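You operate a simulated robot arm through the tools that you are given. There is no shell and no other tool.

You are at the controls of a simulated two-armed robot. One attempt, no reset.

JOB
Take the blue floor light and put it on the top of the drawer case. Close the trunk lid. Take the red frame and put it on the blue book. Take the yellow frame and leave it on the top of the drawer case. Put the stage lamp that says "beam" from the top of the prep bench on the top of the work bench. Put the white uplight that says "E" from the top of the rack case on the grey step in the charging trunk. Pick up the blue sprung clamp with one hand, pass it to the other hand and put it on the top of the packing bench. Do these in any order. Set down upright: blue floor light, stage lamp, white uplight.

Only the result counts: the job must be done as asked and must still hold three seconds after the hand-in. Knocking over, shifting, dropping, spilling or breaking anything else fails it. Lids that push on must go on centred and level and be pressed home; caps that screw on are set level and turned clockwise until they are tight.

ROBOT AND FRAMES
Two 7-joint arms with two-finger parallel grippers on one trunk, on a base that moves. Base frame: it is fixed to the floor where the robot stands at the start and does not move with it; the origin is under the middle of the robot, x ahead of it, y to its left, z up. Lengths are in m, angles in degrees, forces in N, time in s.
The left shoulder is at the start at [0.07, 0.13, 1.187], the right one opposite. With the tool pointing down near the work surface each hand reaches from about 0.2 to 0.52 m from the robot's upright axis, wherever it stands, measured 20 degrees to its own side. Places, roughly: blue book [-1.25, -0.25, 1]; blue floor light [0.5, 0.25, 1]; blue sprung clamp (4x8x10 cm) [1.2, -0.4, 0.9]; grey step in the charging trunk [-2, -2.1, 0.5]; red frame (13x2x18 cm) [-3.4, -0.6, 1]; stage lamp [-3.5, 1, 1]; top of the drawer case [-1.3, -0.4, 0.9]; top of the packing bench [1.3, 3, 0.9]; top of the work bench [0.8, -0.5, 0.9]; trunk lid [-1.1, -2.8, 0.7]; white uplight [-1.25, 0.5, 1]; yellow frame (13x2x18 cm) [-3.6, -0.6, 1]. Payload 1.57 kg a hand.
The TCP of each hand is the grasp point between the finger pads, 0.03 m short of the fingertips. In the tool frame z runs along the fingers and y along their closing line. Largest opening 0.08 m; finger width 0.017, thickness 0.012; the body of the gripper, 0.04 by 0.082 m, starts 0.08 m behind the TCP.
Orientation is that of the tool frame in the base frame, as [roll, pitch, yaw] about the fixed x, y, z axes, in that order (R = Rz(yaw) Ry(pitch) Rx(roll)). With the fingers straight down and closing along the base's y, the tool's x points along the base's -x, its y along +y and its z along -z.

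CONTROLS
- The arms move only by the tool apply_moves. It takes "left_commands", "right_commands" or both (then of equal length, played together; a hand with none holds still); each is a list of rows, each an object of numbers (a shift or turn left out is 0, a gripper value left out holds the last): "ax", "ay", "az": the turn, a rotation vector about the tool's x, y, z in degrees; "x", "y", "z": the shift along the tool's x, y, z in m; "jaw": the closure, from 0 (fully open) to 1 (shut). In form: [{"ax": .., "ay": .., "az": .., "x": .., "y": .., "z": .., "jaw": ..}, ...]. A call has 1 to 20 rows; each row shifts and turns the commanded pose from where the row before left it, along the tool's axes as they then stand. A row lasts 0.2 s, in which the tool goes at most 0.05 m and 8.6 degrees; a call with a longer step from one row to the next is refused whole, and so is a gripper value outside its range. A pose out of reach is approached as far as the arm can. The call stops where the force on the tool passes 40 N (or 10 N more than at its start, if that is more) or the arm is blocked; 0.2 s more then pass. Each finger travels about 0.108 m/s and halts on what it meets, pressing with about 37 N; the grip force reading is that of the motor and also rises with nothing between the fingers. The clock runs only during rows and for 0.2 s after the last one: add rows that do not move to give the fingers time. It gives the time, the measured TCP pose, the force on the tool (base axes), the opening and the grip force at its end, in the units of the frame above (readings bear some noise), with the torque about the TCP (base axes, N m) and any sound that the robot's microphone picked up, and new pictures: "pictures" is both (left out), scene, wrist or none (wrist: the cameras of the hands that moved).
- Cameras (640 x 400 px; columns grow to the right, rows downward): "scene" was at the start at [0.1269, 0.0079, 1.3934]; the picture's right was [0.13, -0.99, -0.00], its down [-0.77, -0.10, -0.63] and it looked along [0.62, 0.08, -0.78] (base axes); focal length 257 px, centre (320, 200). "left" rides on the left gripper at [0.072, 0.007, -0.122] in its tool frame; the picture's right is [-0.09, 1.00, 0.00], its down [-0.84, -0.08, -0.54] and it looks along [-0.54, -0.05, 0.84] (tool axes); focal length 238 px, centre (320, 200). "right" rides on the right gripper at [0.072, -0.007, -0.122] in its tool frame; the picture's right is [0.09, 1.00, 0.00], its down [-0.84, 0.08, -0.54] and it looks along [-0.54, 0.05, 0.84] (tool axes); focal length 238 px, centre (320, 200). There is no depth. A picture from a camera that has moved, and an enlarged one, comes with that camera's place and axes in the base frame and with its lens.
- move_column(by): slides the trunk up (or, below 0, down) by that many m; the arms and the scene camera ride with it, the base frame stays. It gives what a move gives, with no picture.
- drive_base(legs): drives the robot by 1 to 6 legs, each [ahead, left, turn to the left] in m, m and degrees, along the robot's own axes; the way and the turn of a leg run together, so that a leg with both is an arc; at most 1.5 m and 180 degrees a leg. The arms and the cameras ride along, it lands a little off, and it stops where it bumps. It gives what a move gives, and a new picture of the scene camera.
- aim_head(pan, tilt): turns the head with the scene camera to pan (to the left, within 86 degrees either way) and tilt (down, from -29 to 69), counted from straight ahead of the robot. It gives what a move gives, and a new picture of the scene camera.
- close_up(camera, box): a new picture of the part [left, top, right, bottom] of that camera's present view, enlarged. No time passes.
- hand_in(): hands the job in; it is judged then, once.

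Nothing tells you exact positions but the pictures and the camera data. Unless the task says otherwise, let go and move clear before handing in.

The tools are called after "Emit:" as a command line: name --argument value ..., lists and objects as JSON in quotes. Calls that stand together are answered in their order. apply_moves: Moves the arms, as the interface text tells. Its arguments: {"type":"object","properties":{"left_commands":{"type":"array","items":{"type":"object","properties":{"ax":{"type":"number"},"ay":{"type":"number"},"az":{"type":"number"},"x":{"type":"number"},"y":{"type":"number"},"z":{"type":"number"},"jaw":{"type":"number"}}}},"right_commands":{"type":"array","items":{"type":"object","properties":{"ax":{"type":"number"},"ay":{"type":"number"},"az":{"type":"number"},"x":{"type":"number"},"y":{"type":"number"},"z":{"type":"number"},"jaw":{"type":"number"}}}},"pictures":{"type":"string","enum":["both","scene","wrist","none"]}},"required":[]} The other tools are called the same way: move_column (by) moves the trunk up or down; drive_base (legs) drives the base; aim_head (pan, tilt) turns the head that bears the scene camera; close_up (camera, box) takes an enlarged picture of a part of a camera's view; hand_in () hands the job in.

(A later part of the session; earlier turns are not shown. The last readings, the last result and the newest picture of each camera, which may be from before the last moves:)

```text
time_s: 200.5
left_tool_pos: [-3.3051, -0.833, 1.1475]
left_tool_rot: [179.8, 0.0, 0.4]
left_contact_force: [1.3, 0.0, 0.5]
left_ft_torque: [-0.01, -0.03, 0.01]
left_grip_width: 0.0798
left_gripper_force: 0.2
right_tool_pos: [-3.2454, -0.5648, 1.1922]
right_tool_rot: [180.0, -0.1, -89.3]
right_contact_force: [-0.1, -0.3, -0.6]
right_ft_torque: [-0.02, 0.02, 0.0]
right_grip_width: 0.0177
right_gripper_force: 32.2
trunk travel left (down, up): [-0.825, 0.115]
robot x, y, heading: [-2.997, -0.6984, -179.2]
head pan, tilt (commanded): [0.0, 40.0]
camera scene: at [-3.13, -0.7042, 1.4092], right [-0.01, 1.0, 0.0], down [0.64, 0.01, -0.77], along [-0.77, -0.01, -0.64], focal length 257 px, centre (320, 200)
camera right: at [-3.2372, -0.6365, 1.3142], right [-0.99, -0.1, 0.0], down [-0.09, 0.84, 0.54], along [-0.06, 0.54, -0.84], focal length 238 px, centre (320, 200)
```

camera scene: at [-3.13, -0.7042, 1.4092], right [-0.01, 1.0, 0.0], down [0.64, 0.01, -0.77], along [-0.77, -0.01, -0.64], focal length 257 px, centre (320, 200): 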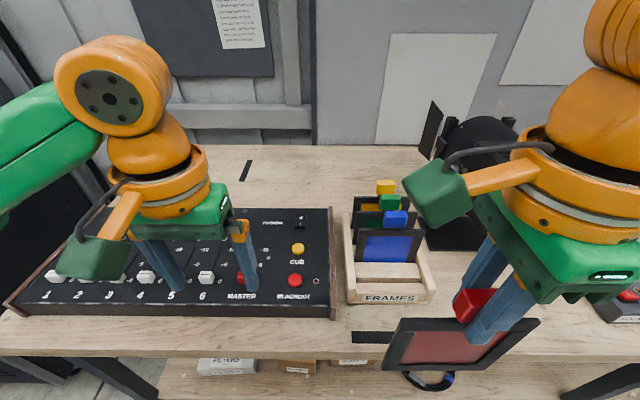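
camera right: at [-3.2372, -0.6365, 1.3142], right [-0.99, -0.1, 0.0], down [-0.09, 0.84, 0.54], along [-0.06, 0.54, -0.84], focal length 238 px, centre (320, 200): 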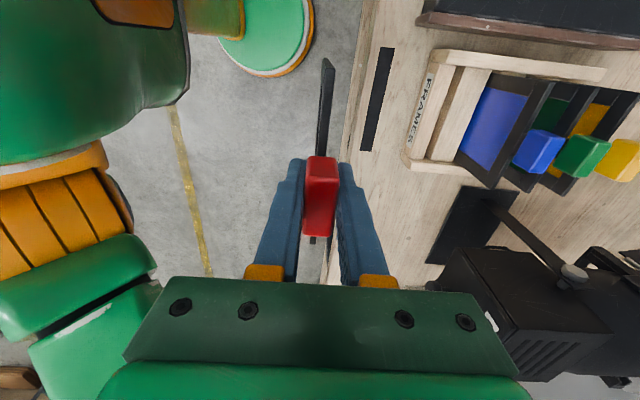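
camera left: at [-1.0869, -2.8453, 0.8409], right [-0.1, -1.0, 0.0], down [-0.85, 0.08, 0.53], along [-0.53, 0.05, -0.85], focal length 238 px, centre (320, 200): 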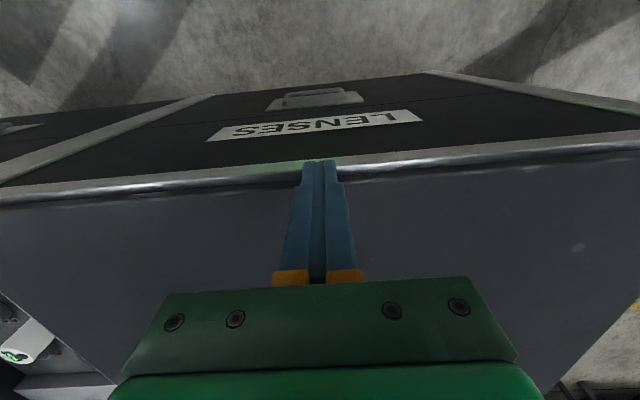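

Now the yellow one with the left hand: rotating it the same way, then raising the column for reach.

Emit:
apply_moves --left_commands '[{"az": 8.2, "jaw": 0.57}, {"az": 8.2}, {"az": 8.2}, {"az": 8.2}, {"az": 8.2}, {"az": 8.2}, {"az": 8.2}, {"az": 8.2}, {"az": 8.2}, {"az": 8.2}, {"az": 7.8}, {}]'

Emit:
move_column --by 0.09

```text
time_s: 203.1
left_tool_pos: [-3.3063, -0.8324, 1.1482]
left_tool_rot: [180.0, -0.2, -89.6]
left_contact_force: [0.7, 0.0, 0.3]
left_ft_torque: [0.0, 0.0, -0.02]
left_grip_width: 0.0344
left_gripper_force: 0.0
right_tool_pos: [-3.2455, -0.5632, 1.1912]
right_tool_rot: [-180.0, -0.1, -89.4]
right_contact_force: [1.1, -0.1, -1.4]
right_ft_torque: [0.0, -0.03, 0.01]
right_grip_width: 0.0174
right_gripper_force: 32.3
trunk travel left (down, up): [-0.825, 0.115]
robot x, y, heading: [-2.9963, -0.7011, -179.5]
head pan, tilt (commanded): [0.0, 40.0]
camera scene: at [-3.1298, -0.7042, 1.4092], right [-0.01, 1.0, 0.0], down [0.64, 0.01, -0.77], along [-0.77, -0.01, -0.64], focal length 257 px, centre (320, 200)
camera left: at [-3.3122, -0.9035, 1.2698], right [-1.0, 0.09, 0.0], down [0.07, 0.84, 0.54], along [0.05, 0.54, -0.84], focal length 238 px, centre (320, 200)
```

scene: 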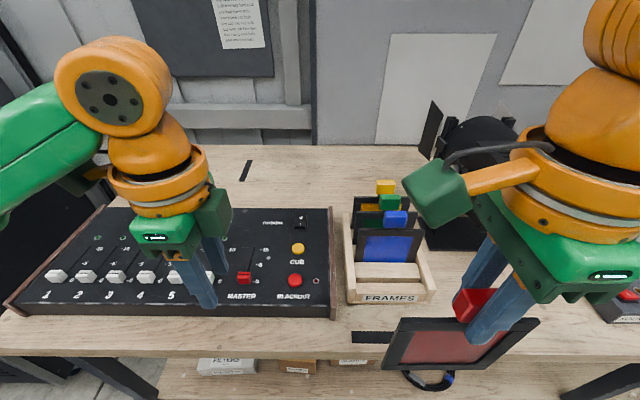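
left: 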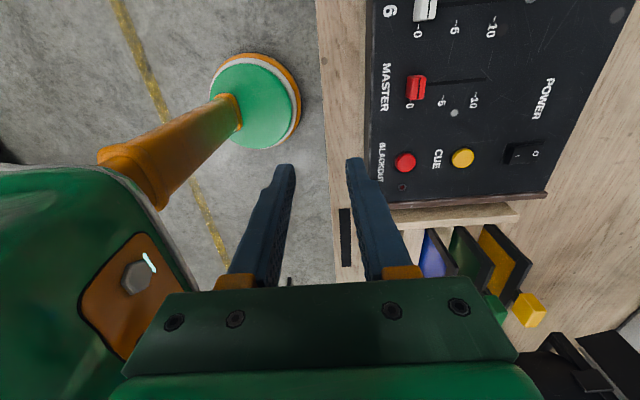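

```text
time_s: 204.4
left_tool_pos: [-3.3054, -0.8328, 1.238]
left_tool_rot: [180.0, -0.2, -89.5]
left_contact_force: [0.6, -0.5, -0.3]
left_ft_torque: [0.02, 0.05, 0.01]
left_grip_width: 0.0345
left_gripper_force: 0.0
right_tool_pos: [-3.2443, -0.5641, 1.282]
right_tool_rot: [180.0, 0.0, -89.5]
right_contact_force: [0.1, 0.0, -0.3]
right_ft_torque: [0.04, -0.01, -0.01]
right_grip_width: 0.0175
right_gripper_force: 32.2
trunk travel left (down, up): [-0.915, 0.025]
robot x, y, heading: [-2.9966, -0.701, -179.2]
head pan, tilt (commanded): [0.0, 40.0]
```

Now shifting right and slightly forward to bring the left hand over the yellow tab.

Emit:
drive_base --legs '[[0, -0.262, -0.5], [0.085, 0, 0]]'

Emit:
close_up --camera "left" --box '[0, 0, 640, 400]'

```text
time_s: 206.9
left_tool_pos: [-3.3841, -0.5652, 1.2413]
left_tool_rot: [179.4, -0.2, -90.0]
left_contact_force: [-0.5, 0.3, -0.5]
left_ft_torque: [-0.03, 0.1, 0.0]
left_grip_width: 0.0345
left_gripper_force: 0.0
right_tool_pos: [-3.3189, -0.2989, 1.2838]
right_tool_rot: [179.5, 0.0, -89.9]
right_contact_force: [0.5, -1.0, -1.1]
right_ft_torque: [-0.01, 0.07, 0.03]
right_grip_width: 0.0176
right_gripper_force: 33.0
trunk travel left (down, up): [-0.915, 0.025]
robot x, y, heading: [-3.0807, -0.433, -180.2]
head pan, tilt (commanded): [0.0, 40.0]
camera scene: at [-3.2043, -0.4388, 1.5004], right [0.0, 1.0, 0.0], down [0.64, 0.0, -0.77], along [-0.77, 0.0, -0.64], focal length 257 px, centre (320, 200)
```

scene: 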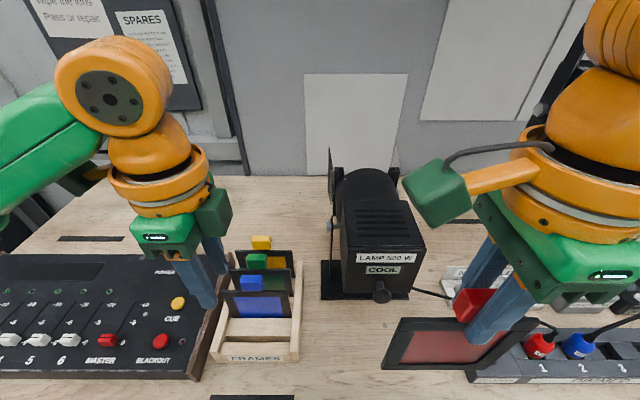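

```text
1.00 times, centred on (320, 200) of left (not enlarged: the box is as wide or as high as the picture)
camera zoom: at [-3.3894, -0.6365, 1.3623], right [-1.0, 0.09, 0.01], down [0.08, 0.84, 0.54], along [0.04, 0.54, -0.84], focal length 238 px, centre (320, 200)
```

zoom: 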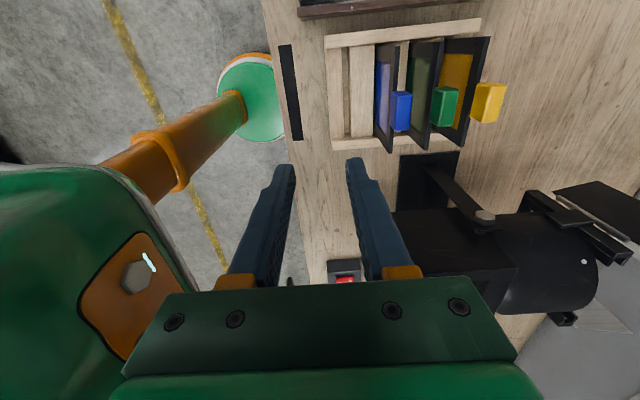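

There's a slight tilt in the readings; let me wait a moment and re-check.

Emit:
apply_moves --left_commands '[{}, {}, {}]' --pictures "none"

```text
time_s: 207.7
left_tool_pos: [-3.3936, -0.564, 1.2398]
left_tool_rot: [179.8, -0.1, -90.0]
left_contact_force: [-0.4, 0.2, -0.5]
left_ft_torque: [0.03, -0.01, 0.02]
left_grip_width: 0.0342
left_gripper_force: 0.1
right_tool_pos: [-3.3302, -0.2963, 1.282]
right_tool_rot: [179.9, -0.1, -90.0]
right_contact_force: [-0.9, 0.8, -0.9]
right_ft_torque: [0.03, 0.0, 0.0]
right_grip_width: 0.0177
right_gripper_force: 32.3
trunk travel left (down, up): [-0.915, 0.025]
robot x, y, heading: [-3.0805, -0.4356, -179.8]
head pan, tilt (commanded): [0.0, 40.0]
```

It was just sway and has settled. Inching 2 cm closer for reach, then bringing the left hand over the yellow tab.

Emit:
drive_base --legs '[[0.02, 0, 0]]'

Emit:
apply_moves --left_commands '[{"y": 0.03, "z": 0.03}, {"y": 0.03, "z": 0.03}, {"y": 0.03, "z": 0.03}, {"y": 0.03, "z": 0.025}, {"y": 0.025}, {}]'

Emit:
close_up --camera "left" --box '[200, 80, 440, 230]'

```text
time_s: 208.5
left_tool_pos: [-3.4108, -0.5638, 1.2382]
left_tool_rot: [179.8, -0.2, -90.1]
left_contact_force: [0.3, -0.3, -0.5]
left_ft_torque: [0.0, 0.06, -0.02]
left_grip_width: 0.0343
left_gripper_force: 0.0
right_tool_pos: [-3.3473, -0.296, 1.2827]
right_tool_rot: [179.8, -0.1, -89.9]
right_contact_force: [0.9, 0.2, -0.7]
right_ft_torque: [-0.03, 0.05, -0.03]
right_grip_width: 0.0173
right_gripper_force: 32.2
trunk travel left (down, up): [-0.915, 0.025]
robot x, y, heading: [-3.1045, -0.437, -179.6]
head pan, tilt (commanded): [0.0, 40.0]
camera scene: at [-3.2323, -0.4373, 1.4997], right [0.0, 1.0, 0.0], down [0.64, 0.0, -0.77], along [-0.77, 0.0, -0.64], focal length 257 px, centre (320, 200)
```

scene: 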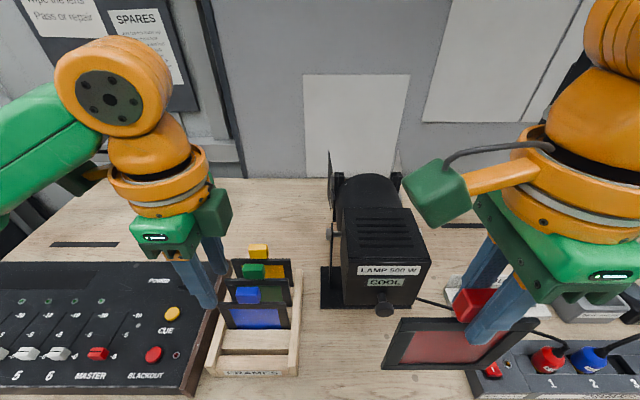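

```text
time_s: 209.9
left_tool_pos: [-3.5581, -0.5651, 1.1248]
left_tool_rot: [179.9, -0.2, -90.1]
left_contact_force: [0.7, 0.1, 0.5]
left_ft_torque: [-0.01, 0.03, -0.02]
left_grip_width: 0.0343
left_gripper_force: 0.0
right_tool_pos: [-3.3498, -0.2951, 1.2819]
right_tool_rot: [179.9, 0.0, -90.0]
right_contact_force: [0.6, 0.2, -0.9]
right_ft_torque: [0.0, 0.0, 0.0]
right_grip_width: 0.0175
right_gripper_force: 32.0
trunk travel left (down, up): [-0.915, 0.025]
robot x, y, heading: [-3.1045, -0.4377, -179.9]
head pan, tilt (commanded): [0.0, 40.0]
camera scene: at [-3.236, -0.4374, 1.4993], right [0.0, 1.0, 0.0], down [0.64, 0.0, -0.77], along [-0.77, 0.0, -0.64], focal length 257 px, centre (320, 200)
camera left: at [-3.5651, -0.6361, 1.2464], right [-1.0, 0.09, 0.0], down [0.08, 0.84, 0.54], along [0.05, 0.54, -0.84], focal length 238 px, centre (320, 200)
```

scene: 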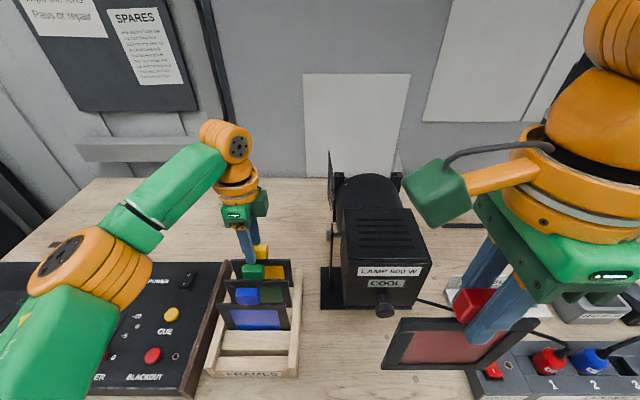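
left: 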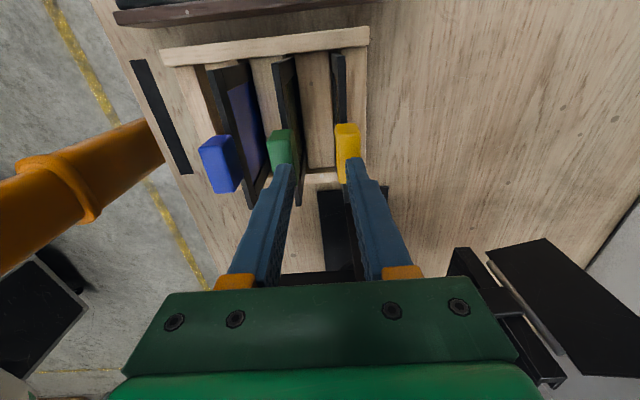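

```text
2.67 times, centred on (320, 155) of left
camera zoom: at [-3.5651, -0.6361, 1.2464], right [-1.0, 0.09, 0.0], down [0.08, 0.84, 0.54], along [0.05, 0.54, -0.84], focal length 636 px, centre (320, 320)
```

zoom: 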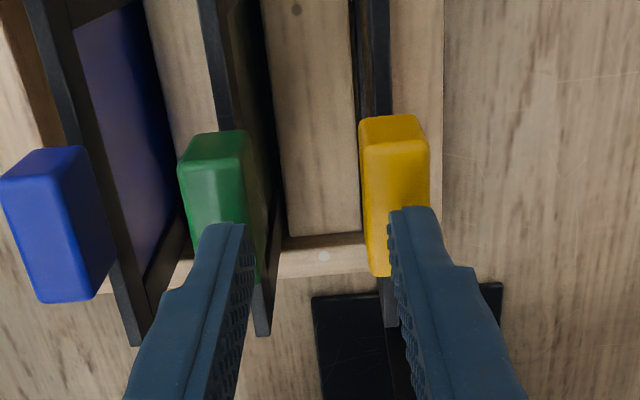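

Yellow tab is at (-3.580,-0.565). Moving 2 cm further and descending.

Emit:
apply_moves --left_commands '[{"y": 0.022}, {"z": 0.02}, {"z": 0.02}, {}]' --pictures "wrist"

Emit:
close_up --camera "left" --box '[200, 80, 440, 230]'

```text
time_s: 210.9
left_tool_pos: [-3.5817, -0.5646, 1.0839]
left_tool_rot: [-180.0, -0.2, -90.1]
left_contact_force: [0.0, 0.0, -0.9]
left_ft_torque: [0.01, 0.0, 0.0]
left_grip_width: 0.0343
left_gripper_force: 0.1
right_tool_pos: [-3.3504, -0.297, 1.2823]
right_tool_rot: [-179.9, -0.1, -89.9]
right_contact_force: [0.0, 0.0, -1.3]
right_ft_torque: [-0.01, 0.02, -0.03]
right_grip_width: 0.0175
right_gripper_force: 32.3
trunk travel left (down, up): [-0.915, 0.025]
robot x, y, heading: [-3.1025, -0.4392, -179.9]
head pan, tilt (commanded): [0.0, 40.0]
camera left: at [-3.5876, -0.636, 1.2057], right [-1.0, 0.09, 0.0], down [0.08, 0.84, 0.54], along [0.05, 0.54, -0.84], focal length 238 px, centre (320, 200)
```

left: 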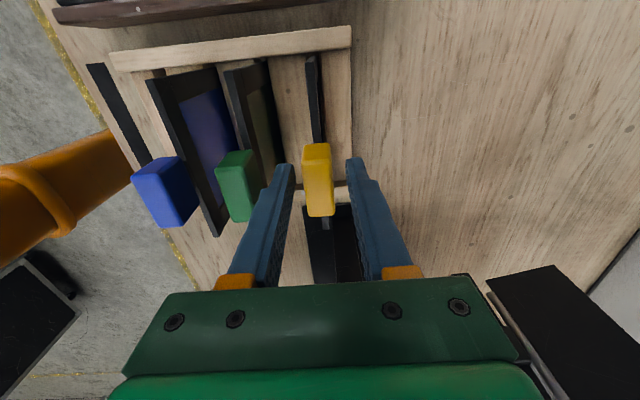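

```text
2.67 times, centred on (320, 155) of left
camera zoom: at [-3.5876, -0.636, 1.2057], right [-1.0, 0.09, 0.0], down [0.08, 0.84, 0.54], along [0.05, 0.54, -0.84], focal length 636 px, centre (320, 320)
```

zoom: 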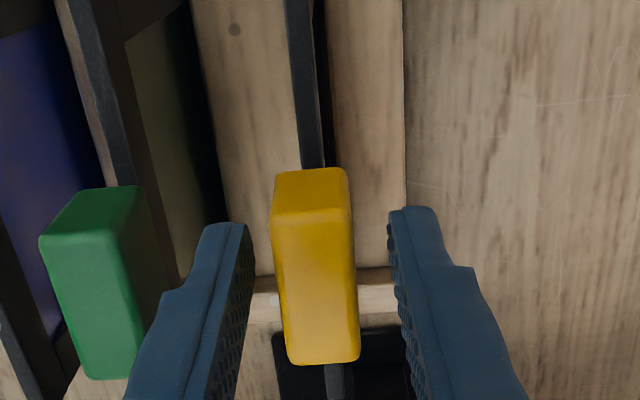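

Aligned; final descent, grip, and lift.

Emit:
apply_moves --left_commands '[{"z": 0.017}, {}, {"jaw": 1}, {"jaw": 1}, {"z": -0.003}, {"z": -0.006}, {"z": -0.01}, {"z": -0.012}, {"z": -0.015}, {"z": -0.015}, {"z": -0.015}, {"z": -0.015}, {"z": -0.015}, {"z": -0.01}, {}]'

```text
time_s: 214.1
left_tool_pos: [-3.5764, -0.568, 1.1801]
left_tool_rot: [-179.9, -0.2, -90.0]
left_contact_force: [0.4, 0.7, -0.4]
left_ft_torque: [0.01, -0.01, -0.02]
left_grip_width: 0.0177
left_gripper_force: 32.5
left hand out of reach, approached as far as the arm can: row 13, 14
right_tool_pos: [-3.3509, -0.2974, 1.2818]
right_tool_rot: [-180.0, 0.0, -89.9]
right_contact_force: [1.1, 0.3, -1.7]
right_ft_torque: [-0.01, 0.0, 0.01]
right_grip_width: 0.0175
right_gripper_force: 32.3
trunk travel left (down, up): [-0.915, 0.025]
robot x, y, heading: [-3.1007, -0.4368, -179.7]
head pan, tilt (commanded): [0.0, 40.0]
camera scene: at [-3.2376, -0.4379, 1.4992], right [0.0, 1.0, 0.0], down [0.64, 0.0, -0.77], along [-0.77, 0.0, -0.64], focal length 257 px, centre (320, 200)
camera left: at [-3.5829, -0.6387, 1.3027], right [-1.0, 0.09, 0.0], down [0.08, 0.84, 0.54], along [0.05, 0.54, -0.84], focal length 238 px, centre (320, 200)
```

scene: 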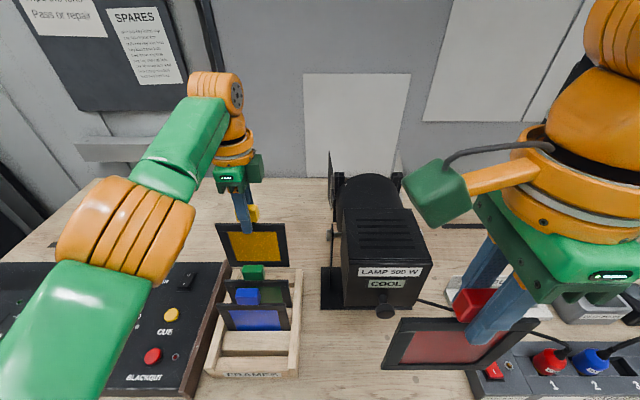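
left: 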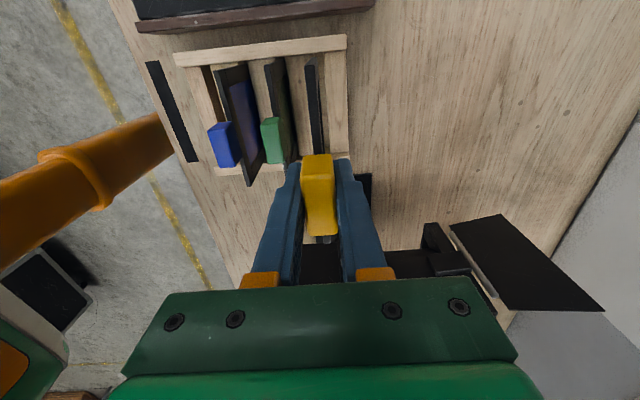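

The yellow frame must rise another ~8 cm to clear the other tabs when pulled back. I'll raise the column the remaining bit and lift along the arm's reach boundary.

Emit:
move_column --by 0.025

Emit:
apply_moves --left_commands '[{"y": -0.007}, {"y": -0.007}, {"z": -0.015}, {"z": -0.015}, {"y": -0.006}, {"y": -0.005, "z": -0.005}, {"z": -0.012}, {"z": -0.012}, {}]'

```text
time_s: 214.8
left_tool_pos: [-3.5759, -0.5681, 1.2062]
left_tool_rot: [-180.0, -0.1, -89.9]
left_contact_force: [0.0, 0.4, -0.7]
left_ft_torque: [-0.01, 0.02, -0.01]
left_grip_width: 0.0173
left_gripper_force: 31.9
right_tool_pos: [-3.3507, -0.2963, 1.3067]
right_tool_rot: [180.0, -0.1, -90.0]
right_contact_force: [-0.3, 0.6, -1.7]
right_ft_torque: [0.03, 0.0, 0.02]
right_grip_width: 0.0177
right_gripper_force: 32.8
trunk travel left (down, up): [-0.94, 0.0]
robot x, y, heading: [-3.1053, -0.4371, -180.1]
head pan, tilt (commanded): [0.0, 40.0]
```

```text
time_s: 216.8
left_tool_pos: [-3.5609, -0.5731, 1.2505]
left_tool_rot: [179.9, -0.2, -90.0]
left_contact_force: [0.3, -0.5, -0.6]
left_ft_torque: [0.02, 0.0, -0.02]
left_grip_width: 0.0179
left_gripper_force: 32.4
left hand out of reach, approached as far as the arm can: row 1, 2, 3, 4, 5, 8
right_tool_pos: [-3.3514, -0.2964, 1.3073]
right_tool_rot: [-180.0, -0.2, -89.8]
right_contact_force: [0.9, -0.1, -0.7]
right_ft_torque: [-0.01, -0.02, 0.01]
right_grip_width: 0.0175
right_gripper_force: 32.1
trunk travel left (down, up): [-0.94, 0.0]
robot x, y, heading: [-3.1041, -0.4368, -179.8]
head pan, tilt (commanded): [0.0, 40.0]
camera scene: at [-3.2374, -0.4373, 1.5242], right [0.0, 1.0, 0.0], down [0.64, 0.0, -0.77], along [-0.77, 0.0, -0.64], focal length 257 px, centre (320, 200)
camera left: at [-3.5675, -0.6441, 1.3738], right [-1.0, 0.09, 0.0], down [0.08, 0.84, 0.54], along [0.05, 0.54, -0.84], focal length 238 px, centre (320, 200)
```

scene: 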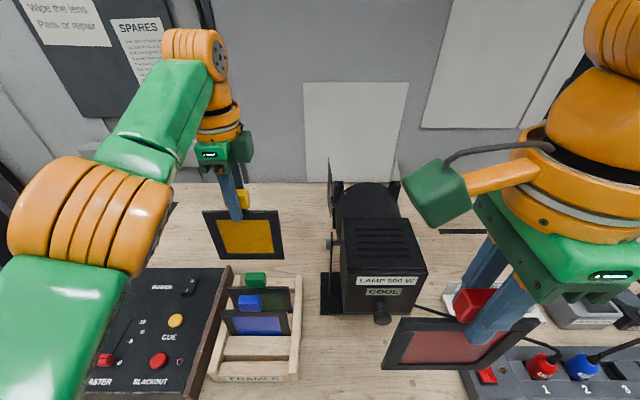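
left: 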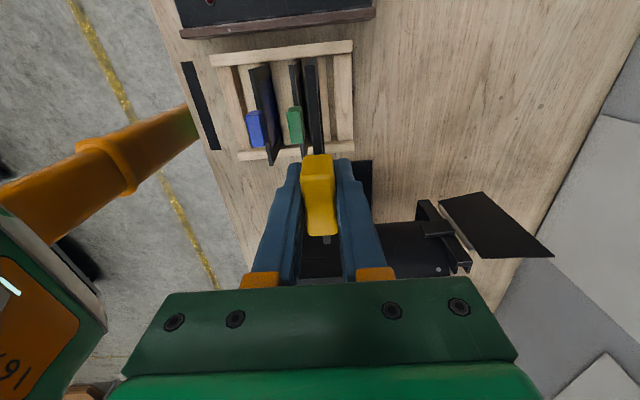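

Emit:
apply_moves --left_commands '[{"y": -0.008}, {"z": -0.015}, {"z": -0.01}, {}]'

```text
time_s: 217.8
left_tool_pos: [-3.5591, -0.5729, 1.2606]
left_tool_rot: [179.2, 0.0, -89.7]
left_contact_force: [0.4, -0.2, 0.3]
left_ft_torque: [0.02, 0.02, -0.03]
left_grip_width: 0.0173
left_gripper_force: 32.4
left hand out of reach, approached as far as the arm can: row 1, 2, 3
right_tool_pos: [-3.3507, -0.2965, 1.3068]
right_tool_rot: [179.9, 0.0, -89.9]
right_contact_force: [0.1, 1.4, -1.0]
right_ft_torque: [-0.03, 0.01, 0.0]
right_grip_width: 0.0173
right_gripper_force: 32.4
trunk travel left (down, up): [-0.94, 0.0]
robot x, y, heading: [-3.1063, -0.4377, -179.8]
head pan, tilt (commanded): [0.0, 40.0]
camera scene: at [-3.2372, -0.4375, 1.5242], right [0.0, 1.0, 0.0], down [0.64, 0.0, -0.77], along [-0.77, 0.0, -0.64], focal length 257 px, centre (320, 200)
camera left: at [-3.5645, -0.6444, 1.3824], right [-1.0, 0.09, 0.01], down [0.08, 0.84, 0.54], along [0.04, 0.54, -0.84], focal length 238 px, centre (320, 200)
```

scene: 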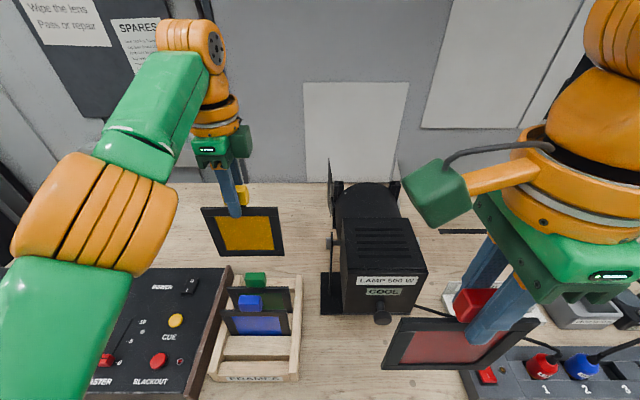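
left: 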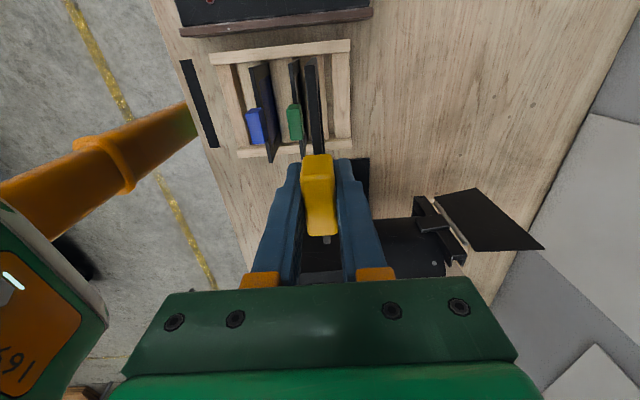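

Emit:
close_up --camera "scene" --box '[190, 190, 310, 300]'

Emit:
close_up --camera "left" --box '[230, 40, 370, 180]'

```text
3.64 times, centred on (250, 245) of scene
camera zoom: at [-3.2372, -0.4375, 1.5242], right [0.0, 1.0, 0.0], down [0.64, 0.0, -0.77], along [-0.77, 0.0, -0.64], focal length 935 px, centre (574, 36)
```

zoom: 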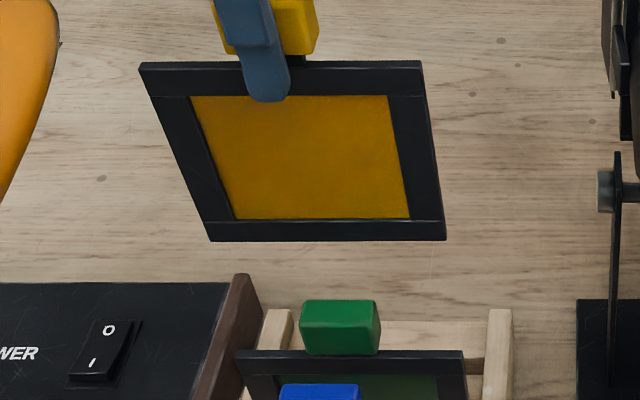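

```text
2.86 times, centred on (300, 110) of left
camera zoom: at [-3.5645, -0.6444, 1.3824], right [-1.0, 0.09, 0.01], down [0.08, 0.84, 0.54], along [0.04, 0.54, -0.84], focal length 681 px, centre (377, 457)
```

zoom: 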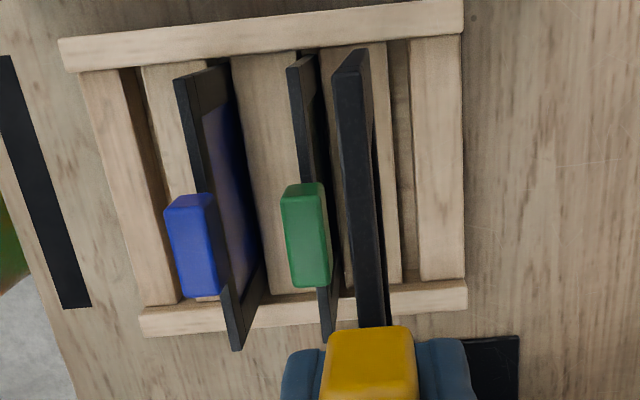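

The yellow frame's bottom (~1.11) clears the green tab (~1.084) by over 2 cm. Pulling it straight back now.

Emit:
apply_moves --left_commands '[{"y": -0.012}, {"y": -0.015}, {"y": -0.02}, {"y": -0.02}, {"y": -0.025}, {"y": -0.025}, {"y": -0.025}, {"y": -0.025}, {"y": -0.025}, {"y": -0.02}, {}]'

```text
time_s: 220.2
left_tool_pos: [-3.5538, -0.5707, 1.2655]
left_tool_rot: [-180.0, -0.2, -90.0]
left_contact_force: [-0.3, 0.4, -0.3]
left_ft_torque: [0.01, -0.04, 0.01]
left_grip_width: 0.0173
left_gripper_force: 32.2
left hand out of reach, approached as far as the arm can: row 1, 2, 3, 4, 5, 6, 7, 8, 9, 10
right_tool_pos: [-3.3514, -0.2968, 1.3068]
right_tool_rot: [-180.0, -0.1, -89.9]
right_contact_force: [0.1, 0.1, -0.4]
right_ft_torque: [0.03, 0.02, 0.01]
right_grip_width: 0.0173
right_gripper_force: 32.7
trunk travel left (down, up): [-0.94, 0.0]
robot x, y, heading: [-3.1027, -0.4354, -180.0]
head pan, tilt (commanded): [0.0, 40.0]
camera scene: at [-3.2373, -0.4375, 1.5242], right [0.0, 1.0, 0.0], down [0.64, 0.0, -0.77], along [-0.77, 0.0, -0.64], focal length 257 px, centre (320, 200)
camera left: at [-3.5606, -0.6423, 1.3875], right [-1.0, 0.09, 0.0], down [0.08, 0.84, 0.54], along [0.05, 0.54, -0.84], focal length 238 px, centre (320, 200)
```

scene: 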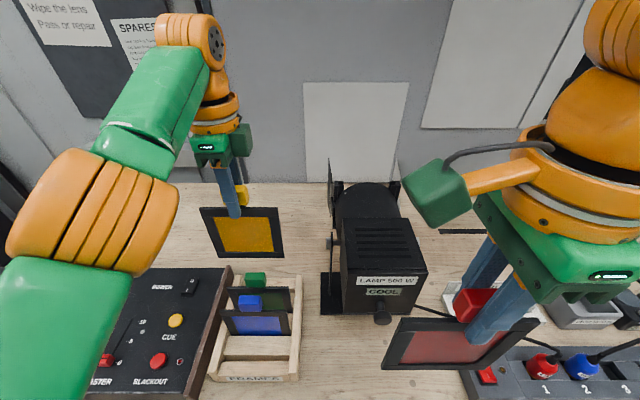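
left: 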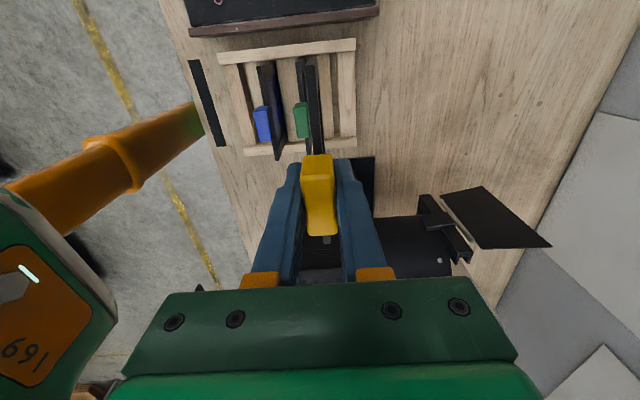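

The arm is at a limit pose, so I'll back the whole base straight out instead; both frames clear everything.

Emit:
drive_base --legs '[[-0.35, 0, 0]]'

```text
time_s: 222.5
left_tool_pos: [-3.2085, -0.5727, 1.2634]
left_tool_rot: [-179.7, -0.2, -89.7]
left_contact_force: [-0.2, 0.2, -0.4]
left_ft_torque: [-0.03, 0.01, 0.02]
left_grip_width: 0.0176
left_gripper_force: 32.4
right_tool_pos: [-3.0069, -0.2976, 1.3069]
right_tool_rot: [-179.8, -0.1, -89.6]
right_contact_force: [0.3, -0.4, -1.1]
right_ft_torque: [-0.03, -0.03, 0.02]
right_grip_width: 0.0177
right_gripper_force: 32.4
trunk travel left (down, up): [-0.94, 0.0]
robot x, y, heading: [-2.7573, -0.4364, -179.5]
head pan, tilt (commanded): [0.0, 40.0]
camera scene: at [-2.893, -0.4369, 1.5238], right [-0.01, 1.0, 0.0], down [0.65, 0.0, -0.76], along [-0.76, -0.01, -0.65], focal length 257 px, centre (320, 200)
```

scene: 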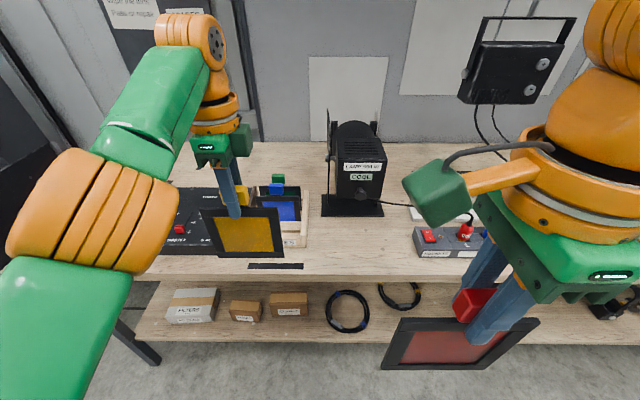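

Both frames are held. I'll bring the left arm into a relaxed pose and lower the column to its original height.

Emit:
apply_moves --left_commands '[{"z": 0.03}, {"z": 0.04}, {"z": 0.03, "y": -0.02}, {"y": -0.03}, {"y": -0.03}, {"y": -0.03}, {"y": -0.03}, {"y": -0.03}, {}]' --pictures "none"

Emit:
move_column --by -0.115

```text
time_s: 224.5
left_tool_pos: [-3.2259, -0.56, 1.2052]
left_tool_rot: [-179.9, -0.2, -89.7]
left_contact_force: [0.7, -0.4, -1.0]
left_ft_torque: [-0.02, -0.03, 0.04]
left_grip_width: 0.0177
left_gripper_force: 32.2
left hand out of reach, approached as far as the arm can: row 1, 2, 3, 4, 5, 6, 7, 8
right_tool_pos: [-3.0041, -0.2966, 1.3063]
right_tool_rot: [-180.0, -0.1, -89.7]
right_contact_force: [0.5, -0.2, -0.7]
right_ft_torque: [0.02, 0.01, 0.01]
right_grip_width: 0.0175
right_gripper_force: 32.2
trunk travel left (down, up): [-0.94, 0.0]
robot x, y, heading: [-2.7528, -0.435, -179.7]
head pan, tilt (commanded): [0.0, 40.0]
```

```text
time_s: 226.0
left_tool_pos: [-3.2258, -0.5623, 1.0917]
left_tool_rot: [-179.8, -0.2, -89.7]
left_contact_force: [0.0, 0.7, -1.0]
left_ft_torque: [-0.01, -0.01, 0.04]
left_grip_width: 0.0174
left_gripper_force: 32.4
right_tool_pos: [-3.0034, -0.2966, 1.192]
right_tool_rot: [180.0, -0.2, -89.6]
right_contact_force: [-0.7, -0.4, -0.5]
right_ft_torque: [-0.02, 0.04, -0.04]
right_grip_width: 0.0173
right_gripper_force: 31.7
trunk travel left (down, up): [-0.825, 0.115]
robot x, y, heading: [-2.7565, -0.4325, -179.7]
head pan, tilt (commanded): [0.0, 40.0]
```

The left arm seems to be near a joint limit. I'll back away from the bench a bit and work it free.

Emit:
drive_base --legs '[[-0.3, 0, 0]]'

Emit:
apply_moves --left_commands '[{"y": -0.03}, {"y": -0.03}, {}]'

```text
time_s: 228.0
left_tool_pos: [-2.9276, -0.5621, 1.0896]
left_tool_rot: [-179.8, -0.2, -89.5]
left_contact_force: [0.4, 0.5, -0.7]
left_ft_torque: [-0.04, -0.01, 0.01]
left_grip_width: 0.0174
left_gripper_force: 32.2
right_tool_pos: [-2.7068, -0.2954, 1.1905]
right_tool_rot: [-179.9, -0.1, -89.4]
right_contact_force: [-0.4, -0.2, -1.2]
right_ft_torque: [0.0, -0.03, -0.02]
right_grip_width: 0.0175
right_gripper_force: 32.0
trunk travel left (down, up): [-0.825, 0.115]
robot x, y, heading: [-2.4526, -0.4332, -179.2]
head pan, tilt (commanded): [0.0, 40.0]
camera scene: at [-2.5918, -0.4349, 1.4089], right [-0.01, 1.0, 0.0], down [0.64, 0.01, -0.76], along [-0.76, -0.01, -0.64], focal length 257 px, centre (320, 200)
```

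scene: 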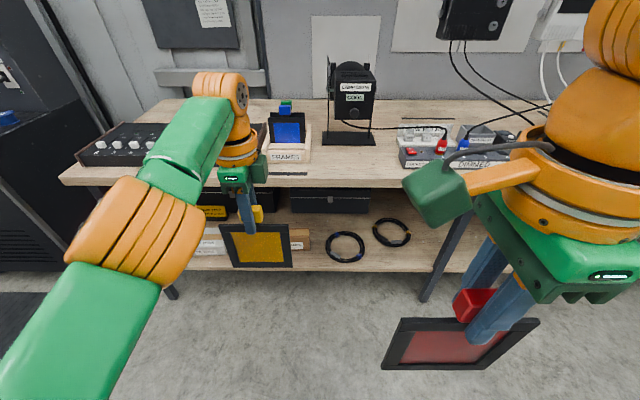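

```text
time_s: 228.8
left_tool_pos: [-2.9238, -0.5613, 1.0912]
left_tool_rot: [-179.9, -0.2, -89.5]
left_contact_force: [0.4, -0.9, -0.2]
left_ft_torque: [0.01, 0.0, -0.01]
left_grip_width: 0.0174
left_gripper_force: 32.0
left hand out of reach, approached as far as the arm can: row 1, 2
right_tool_pos: [-2.7038, -0.2961, 1.192]
right_tool_rot: [180.0, -0.1, -89.4]
right_contact_force: [1.0, 0.1, 0.1]
right_ft_torque: [0.02, -0.02, 0.04]
right_grip_width: 0.0177
right_gripper_force: 32.4
trunk travel left (down, up): [-0.825, 0.115]
robot x, y, heading: [-2.4535, -0.4308, -179.4]
head pan, tilt (commanded): [0.0, 40.0]
camera scene: at [-2.5885, -0.4348, 1.4092], right [-0.01, 1.0, 0.0], down [0.64, 0.01, -0.77], along [-0.77, -0.01, -0.64], focal length 257 px, centre (320, 200)
camera left: at [-2.9302, -0.632, 1.2134], right [-1.0, 0.08, 0.0], down [0.07, 0.84, 0.54], along [0.05, 0.54, -0.84], focal length 238 px, centre (320, 200)
```

scene: 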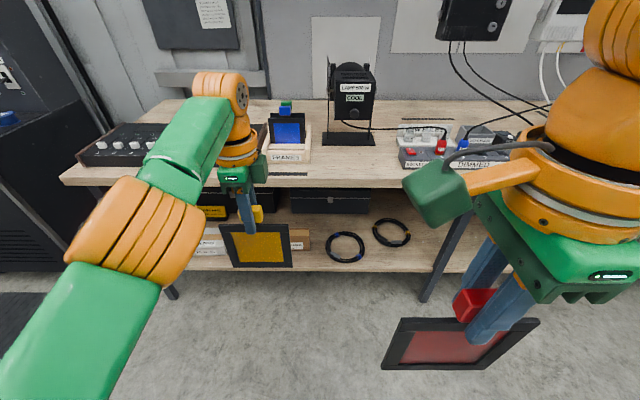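
left: 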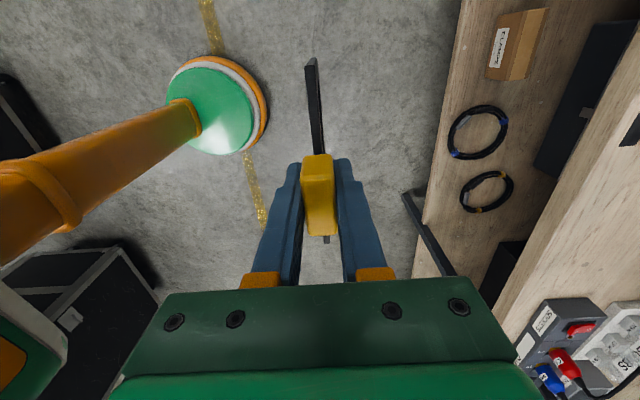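

Emit:
apply_moves --left_commands '[{"az": -8}, {"az": -8}, {"az": -8}, {}]' --pictures "none"

Emit:
apply_moves --left_commands '[{"z": 0.02}, {"z": 0.02}, {}]' --pictures "none"

```text
time_s: 229.8
left_tool_pos: [-2.9245, -0.5611, 1.0915]
left_tool_rot: [-179.9, -0.2, -65.5]
left_contact_force: [-0.1, 0.2, -1.3]
left_ft_torque: [-0.02, 0.01, -0.04]
left_grip_width: 0.0175
left_gripper_force: 32.1
right_tool_pos: [-2.7047, -0.2961, 1.1924]
right_tool_rot: [180.0, -0.2, -89.4]
right_contact_force: [0.4, 0.2, -0.2]
right_ft_torque: [-0.02, -0.02, -0.03]
right_grip_width: 0.0173
right_gripper_force: 32.3
trunk travel left (down, up): [-0.825, 0.115]
robot x, y, heading: [-2.4526, -0.4331, -179.3]
head pan, tilt (commanded): [0.0, 40.0]
```

```text
time_s: 230.6
left_tool_pos: [-2.9334, -0.5603, 1.0535]
left_tool_rot: [-179.9, -0.3, -65.5]
left_contact_force: [-0.7, -0.7, -0.4]
left_ft_torque: [0.01, 0.02, -0.01]
left_grip_width: 0.0173
left_gripper_force: 32.4
left hand out of reach, approached as far as the arm can: row 1, 2
right_tool_pos: [-2.7035, -0.2955, 1.1909]
right_tool_rot: [180.0, -0.1, -89.5]
right_contact_force: [0.0, -0.4, -1.2]
right_ft_torque: [0.0, 0.0, -0.02]
right_grip_width: 0.0177
right_gripper_force: 31.8
trunk travel left (down, up): [-0.825, 0.115]
robot x, y, heading: [-2.4548, -0.4323, -179.3]
head pan, tilt (commanded): [0.0, 40.0]
```

The arm is almost straight (singular), so inward motion starts slowly. I'll keep commanding it inward to bend the elbow.

Emit:
apply_moves --left_commands '[{"x": 0.0124, "y": -0.0273}, {"x": 0.0124, "y": -0.0273}, {"x": 0.0124, "y": -0.0273}, {"x": 0.0124, "y": -0.0273}, {"x": 0.0124, "y": -0.0273}, {"x": 0.0124, "y": -0.0273}, {"x": 0.0124, "y": -0.0273}, {"x": 0.0124, "y": -0.0273}, {}]' --pictures "none"

```text
time_s: 232.6
left_tool_pos: [-2.9289, -0.5494, 1.0688]
left_tool_rot: [-179.8, -0.2, -65.5]
left_contact_force: [-0.1, 0.7, -1.0]
left_ft_torque: [0.0, 0.01, 0.0]
left_grip_width: 0.0174
left_gripper_force: 32.1
left hand out of reach, approached as far as the arm can: row 1, 2, 3, 4, 5, 6, 7, 8
right_tool_pos: [-2.7036, -0.2941, 1.1918]
right_tool_rot: [179.9, -0.1, -89.4]
right_contact_force: [0.1, 0.3, -1.4]
right_ft_torque: [-0.04, 0.03, -0.05]
right_grip_width: 0.0176
right_gripper_force: 32.6
trunk travel left (down, up): [-0.825, 0.115]
robot x, y, heading: [-2.4519, -0.4362, -179.5]
head pan, tilt (commanded): [0.0, 40.0]
```

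Emit:
apply_moves --left_commands '[{"az": -8}, {"az": -8}, {"az": -8}, {"az": -8}, {"az": -8}, {"az": -8}, {"az": -8}, {"az": -8}, {}, {"x": 0.03}, {"x": 0.03}, {}]'

```text
time_s: 235.2
left_tool_pos: [-2.9221, -0.5417, 1.0822]
left_tool_rot: [179.7, -0.2, -1.4]
left_contact_force: [-0.4, 0.0, -0.3]
left_ft_torque: [0.0, -0.02, -0.03]
left_grip_width: 0.0174
left_gripper_force: 32.3
left hand out of reach, approached as far as the arm can: row 10, 11
right_tool_pos: [-2.7056, -0.2947, 1.1905]
right_tool_rot: [179.9, 0.0, -89.4]
right_contact_force: [-0.2, 0.3, -0.9]
right_ft_torque: [0.02, 0.02, 0.02]
right_grip_width: 0.0176
right_gripper_force: 32.2
trunk travel left (down, up): [-0.825, 0.115]
robot x, y, heading: [-2.4527, -0.4332, -179.2]
head pan, tilt (commanded): [0.0, 40.0]
camera scene: at [-2.5891, -0.4349, 1.4092], right [-0.01, 1.0, 0.0], down [0.64, 0.01, -0.77], along [-0.77, -0.01, -0.64], focal length 257 px, centre (320, 200)
camera left: at [-2.8521, -0.5483, 1.2044], right [-0.12, -0.99, 0.0], down [-0.84, 0.1, 0.54], along [-0.54, 0.06, -0.84], focal length 238 px, centre (320, 200)
```

scene: 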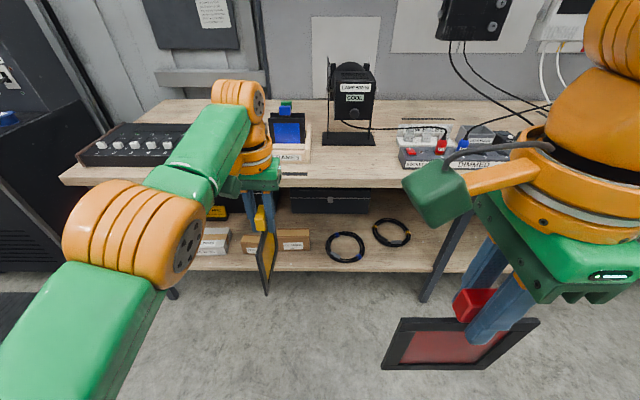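
left: 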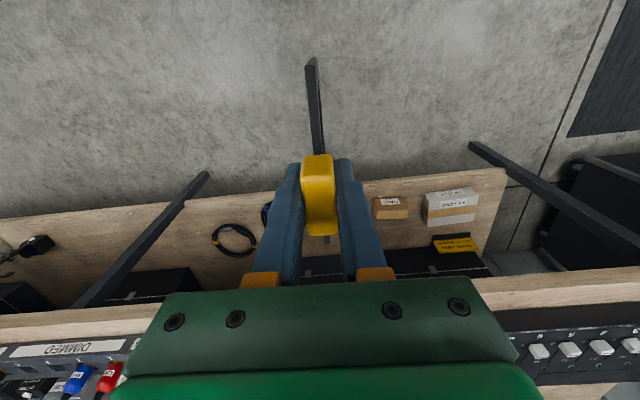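

Emit:
apply_moves --left_commands '[{"y": -0.03}, {"y": -0.03}, {"y": -0.03}, {}]' --pictures "none"

Emit:
apply_moves --left_commands '[{"x": 0.03}, {"x": 0.03}, {"x": 0.03}, {}]' --pictures "none"

```text
time_s: 236.2
left_tool_pos: [-2.9059, -0.4673, 1.0764]
left_tool_rot: [179.9, -0.1, -1.5]
left_contact_force: [-0.9, -0.7, -0.9]
left_ft_torque: [-0.02, 0.02, -0.02]
left_grip_width: 0.0177
left_gripper_force: 32.9
left hand out of reach, approached as far as the arm can: row 1, 2, 3
right_tool_pos: [-2.7046, -0.2953, 1.1918]
right_tool_rot: [180.0, 0.0, -89.5]
right_contact_force: [-0.1, 0.3, -0.7]
right_ft_torque: [-0.02, 0.01, -0.01]
right_grip_width: 0.0175
right_gripper_force: 32.2
trunk travel left (down, up): [-0.825, 0.115]
robot x, y, heading: [-2.4524, -0.4342, -179.3]
head pan, tilt (commanded): [0.0, 40.0]
```

```text
time_s: 237.2
left_tool_pos: [-2.8911, -0.4524, 1.0983]
left_tool_rot: [179.8, -0.3, -1.5]
left_contact_force: [-0.3, -0.8, -0.2]
left_ft_torque: [-0.01, 0.01, 0.0]
left_grip_width: 0.0175
left_gripper_force: 32.8
left hand out of reach, approached as far as the arm can: row 1, 2, 3
right_tool_pos: [-2.7039, -0.2948, 1.1919]
right_tool_rot: [-180.0, -0.2, -89.4]
right_contact_force: [0.0, 0.6, -0.6]
right_ft_torque: [-0.03, 0.02, -0.02]
right_grip_width: 0.0174
right_gripper_force: 32.0
trunk travel left (down, up): [-0.825, 0.115]
robot x, y, heading: [-2.4551, -0.4332, -179.5]
head pan, tilt (commanded): [0.0, 40.0]
```

Emit:
apply_moves --left_commands '[{"y": 0.04}, {"y": 0.04}, {"y": 0.04}, {"y": 0.04}, {}]' --pictures "none"

Emit:
apply_moves --left_commands '[{"y": 0.04}, {"y": 0.04}, {"y": 0.04}, {"y": 0.04}, {}]' --pictures "scene"

```text
time_s: 238.4
left_tool_pos: [-2.9234, -0.6029, 1.1082]
left_tool_rot: [179.8, -0.2, -1.5]
left_contact_force: [-0.3, -0.3, -0.8]
left_ft_torque: [0.04, 0.0, 0.01]
left_grip_width: 0.0177
left_gripper_force: 32.2
left hand out of reach, approached as far as the arm can: row 1, 2, 3
right_tool_pos: [-2.7046, -0.2933, 1.1917]
right_tool_rot: [-180.0, -0.1, -89.4]
right_contact_force: [-0.6, 0.7, -0.4]
right_ft_torque: [0.0, 0.0, 0.0]
right_grip_width: 0.0175
right_gripper_force: 32.7
trunk travel left (down, up): [-0.825, 0.115]
robot x, y, heading: [-2.4521, -0.4265, -179.4]
head pan, tilt (commanded): [0.0, 40.0]
```

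```text
time_s: 239.6
left_tool_pos: [-2.9014, -0.7579, 1.1002]
left_tool_rot: [179.8, -0.1, -1.5]
left_contact_force: [-0.6, 0.1, -1.0]
left_ft_torque: [0.01, -0.02, -0.01]
left_grip_width: 0.0173
left_gripper_force: 32.7
left hand out of reach, approached as far as the arm can: row 2, 3, 4
right_tool_pos: [-2.7041, -0.2965, 1.1912]
right_tool_rot: [-180.0, 0.0, -89.4]
right_contact_force: [-0.1, 0.3, -1.1]
right_ft_torque: [-0.03, 0.0, -0.01]
right_grip_width: 0.0173
right_gripper_force: 31.7
trunk travel left (down, up): [-0.825, 0.115]
robot x, y, heading: [-2.4541, -0.4319, -179.5]
head pan, tilt (commanded): [0.0, 40.0]
camera scene: at [-2.589, -0.4348, 1.4092], right [-0.01, 1.0, 0.0], down [0.64, 0.01, -0.77], along [-0.77, -0.01, -0.64], focal length 257 px, centre (320, 200)
```

scene: 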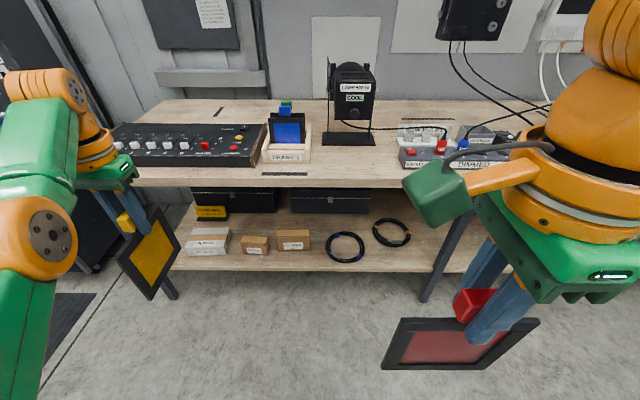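

Emit:
apply_moves --left_commands '[{"x": 0.03}, {"x": 0.03}, {"x": 0.03}, {"x": 0.03}, {}]' --pictures "none"

Emit:
apply_moves --left_commands '[{"z": 0.03}, {"z": 0.03}, {"z": 0.03}, {}]' --pictures "scene"

```text
time_s: 240.8
left_tool_pos: [-2.8654, -0.8015, 1.1336]
left_tool_rot: [179.9, -0.3, -1.5]
left_contact_force: [-0.6, -0.7, -1.9]
left_ft_torque: [0.02, 0.0, 0.02]
left_grip_width: 0.0175
left_gripper_force: 32.5
left hand out of reach, approached as far as the arm can: row 1, 2, 3, 4
right_tool_pos: [-2.7056, -0.2956, 1.192]
right_tool_rot: [180.0, 0.0, -89.5]
right_contact_force: [-0.7, 0.3, -1.1]
right_ft_torque: [0.0, 0.0, -0.03]
right_grip_width: 0.0177
right_gripper_force: 32.3
trunk travel left (down, up): [-0.825, 0.115]
robot x, y, heading: [-2.4536, -0.4294, -179.5]
head pan, tilt (commanded): [0.0, 40.0]
```

```text
time_s: 241.8
left_tool_pos: [-2.8878, -0.8118, 1.0494]
left_tool_rot: [-180.0, -0.2, -1.4]
left_contact_force: [-1.4, 0.1, -0.7]
left_ft_torque: [-0.02, -0.01, 0.03]
left_grip_width: 0.0176
left_gripper_force: 32.4
left hand out of reach, approached as far as the arm can: row 1, 2, 3
right_tool_pos: [-2.7044, -0.2946, 1.1922]
right_tool_rot: [180.0, 0.0, -89.3]
right_contact_force: [-1.3, 0.4, -0.5]
right_ft_torque: [0.03, 0.02, 0.01]
right_grip_width: 0.0174
right_gripper_force: 31.8
trunk travel left (down, up): [-0.825, 0.115]
robot x, y, heading: [-2.4551, -0.4341, -179.5]
head pan, tilt (commanded): [0.0, 40.0]
camera scene: at [-2.5887, -0.4349, 1.4092], right [-0.01, 1.0, 0.0], down [0.64, 0.01, -0.77], along [-0.77, -0.01, -0.64], focal length 257 px, centre (320, 200)
```

scene: 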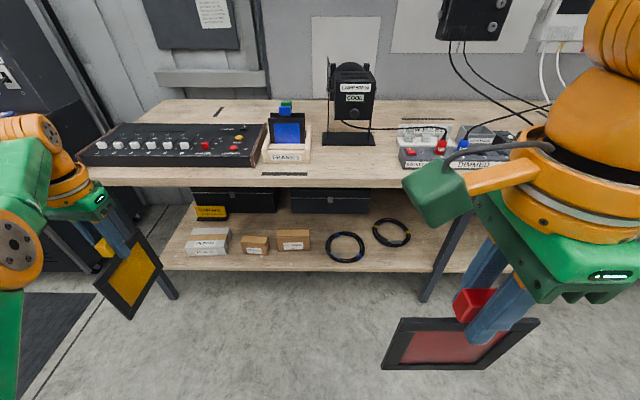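

I'll try tilting the tool forward, which freed the arm last time it was at full stretch.

Emit:
apply_moves --left_commands '[{"ay": -7}, {"ay": -7}, {"ay": -7}, {"ay": -7}, {}]' --pictures "none"

Emit:
apply_moves --left_commands '[{"x": 0.03}, {"x": 0.03}, {"x": 0.03}, {}]' --pictures "scene"

```text
time_s: 243.0
left_tool_pos: [-2.9569, -0.858, 1.0637]
left_tool_rot: [179.9, 27.8, -1.6]
left_contact_force: [0.5, -0.1, -0.6]
left_ft_torque: [-0.01, -0.06, -0.01]
left_grip_width: 0.0175
left_gripper_force: 32.1
left hand out of reach, approached as far as the arm can: row 1, 2, 3, 4
right_tool_pos: [-2.7051, -0.2948, 1.1916]
right_tool_rot: [180.0, 0.0, -89.4]
right_contact_force: [0.8, -0.2, -0.3]
right_ft_torque: [0.02, 0.01, 0.02]
right_grip_width: 0.0172
right_gripper_force: 32.3
trunk travel left (down, up): [-0.825, 0.115]
robot x, y, heading: [-2.4562, -0.4335, -179.3]
head pan, tilt (commanded): [0.0, 40.0]
```

```text
time_s: 244.0
left_tool_pos: [-2.9233, -0.9024, 1.0288]
left_tool_rot: [180.0, 27.7, -1.6]
left_contact_force: [-0.4, -0.6, -0.5]
left_ft_torque: [-0.01, -0.03, -0.01]
left_grip_width: 0.0175
left_gripper_force: 32.8
left hand out of reach, approached as far as the arm can: row 1, 2, 3
right_tool_pos: [-2.7054, -0.2953, 1.1916]
right_tool_rot: [180.0, -0.2, -89.4]
right_contact_force: [-0.1, 1.0, -0.6]
right_ft_torque: [-0.01, -0.01, -0.02]
right_grip_width: 0.0176
right_gripper_force: 32.5
trunk travel left (down, up): [-0.825, 0.115]
robot x, y, heading: [-2.4581, -0.433, -179.4]
head pan, tilt (commanded): [0.0, 40.0]
camera scene: at [-2.589, -0.435, 1.4092], right [-0.01, 1.0, 0.0], down [0.64, 0.01, -0.77], along [-0.77, -0.01, -0.64], focal length 257 px, centre (320, 200)
```

scene: 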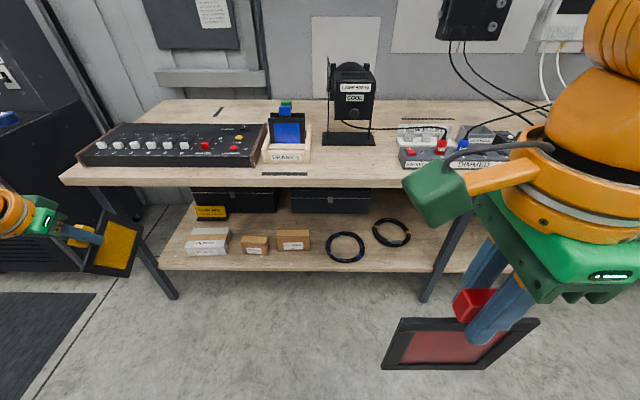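

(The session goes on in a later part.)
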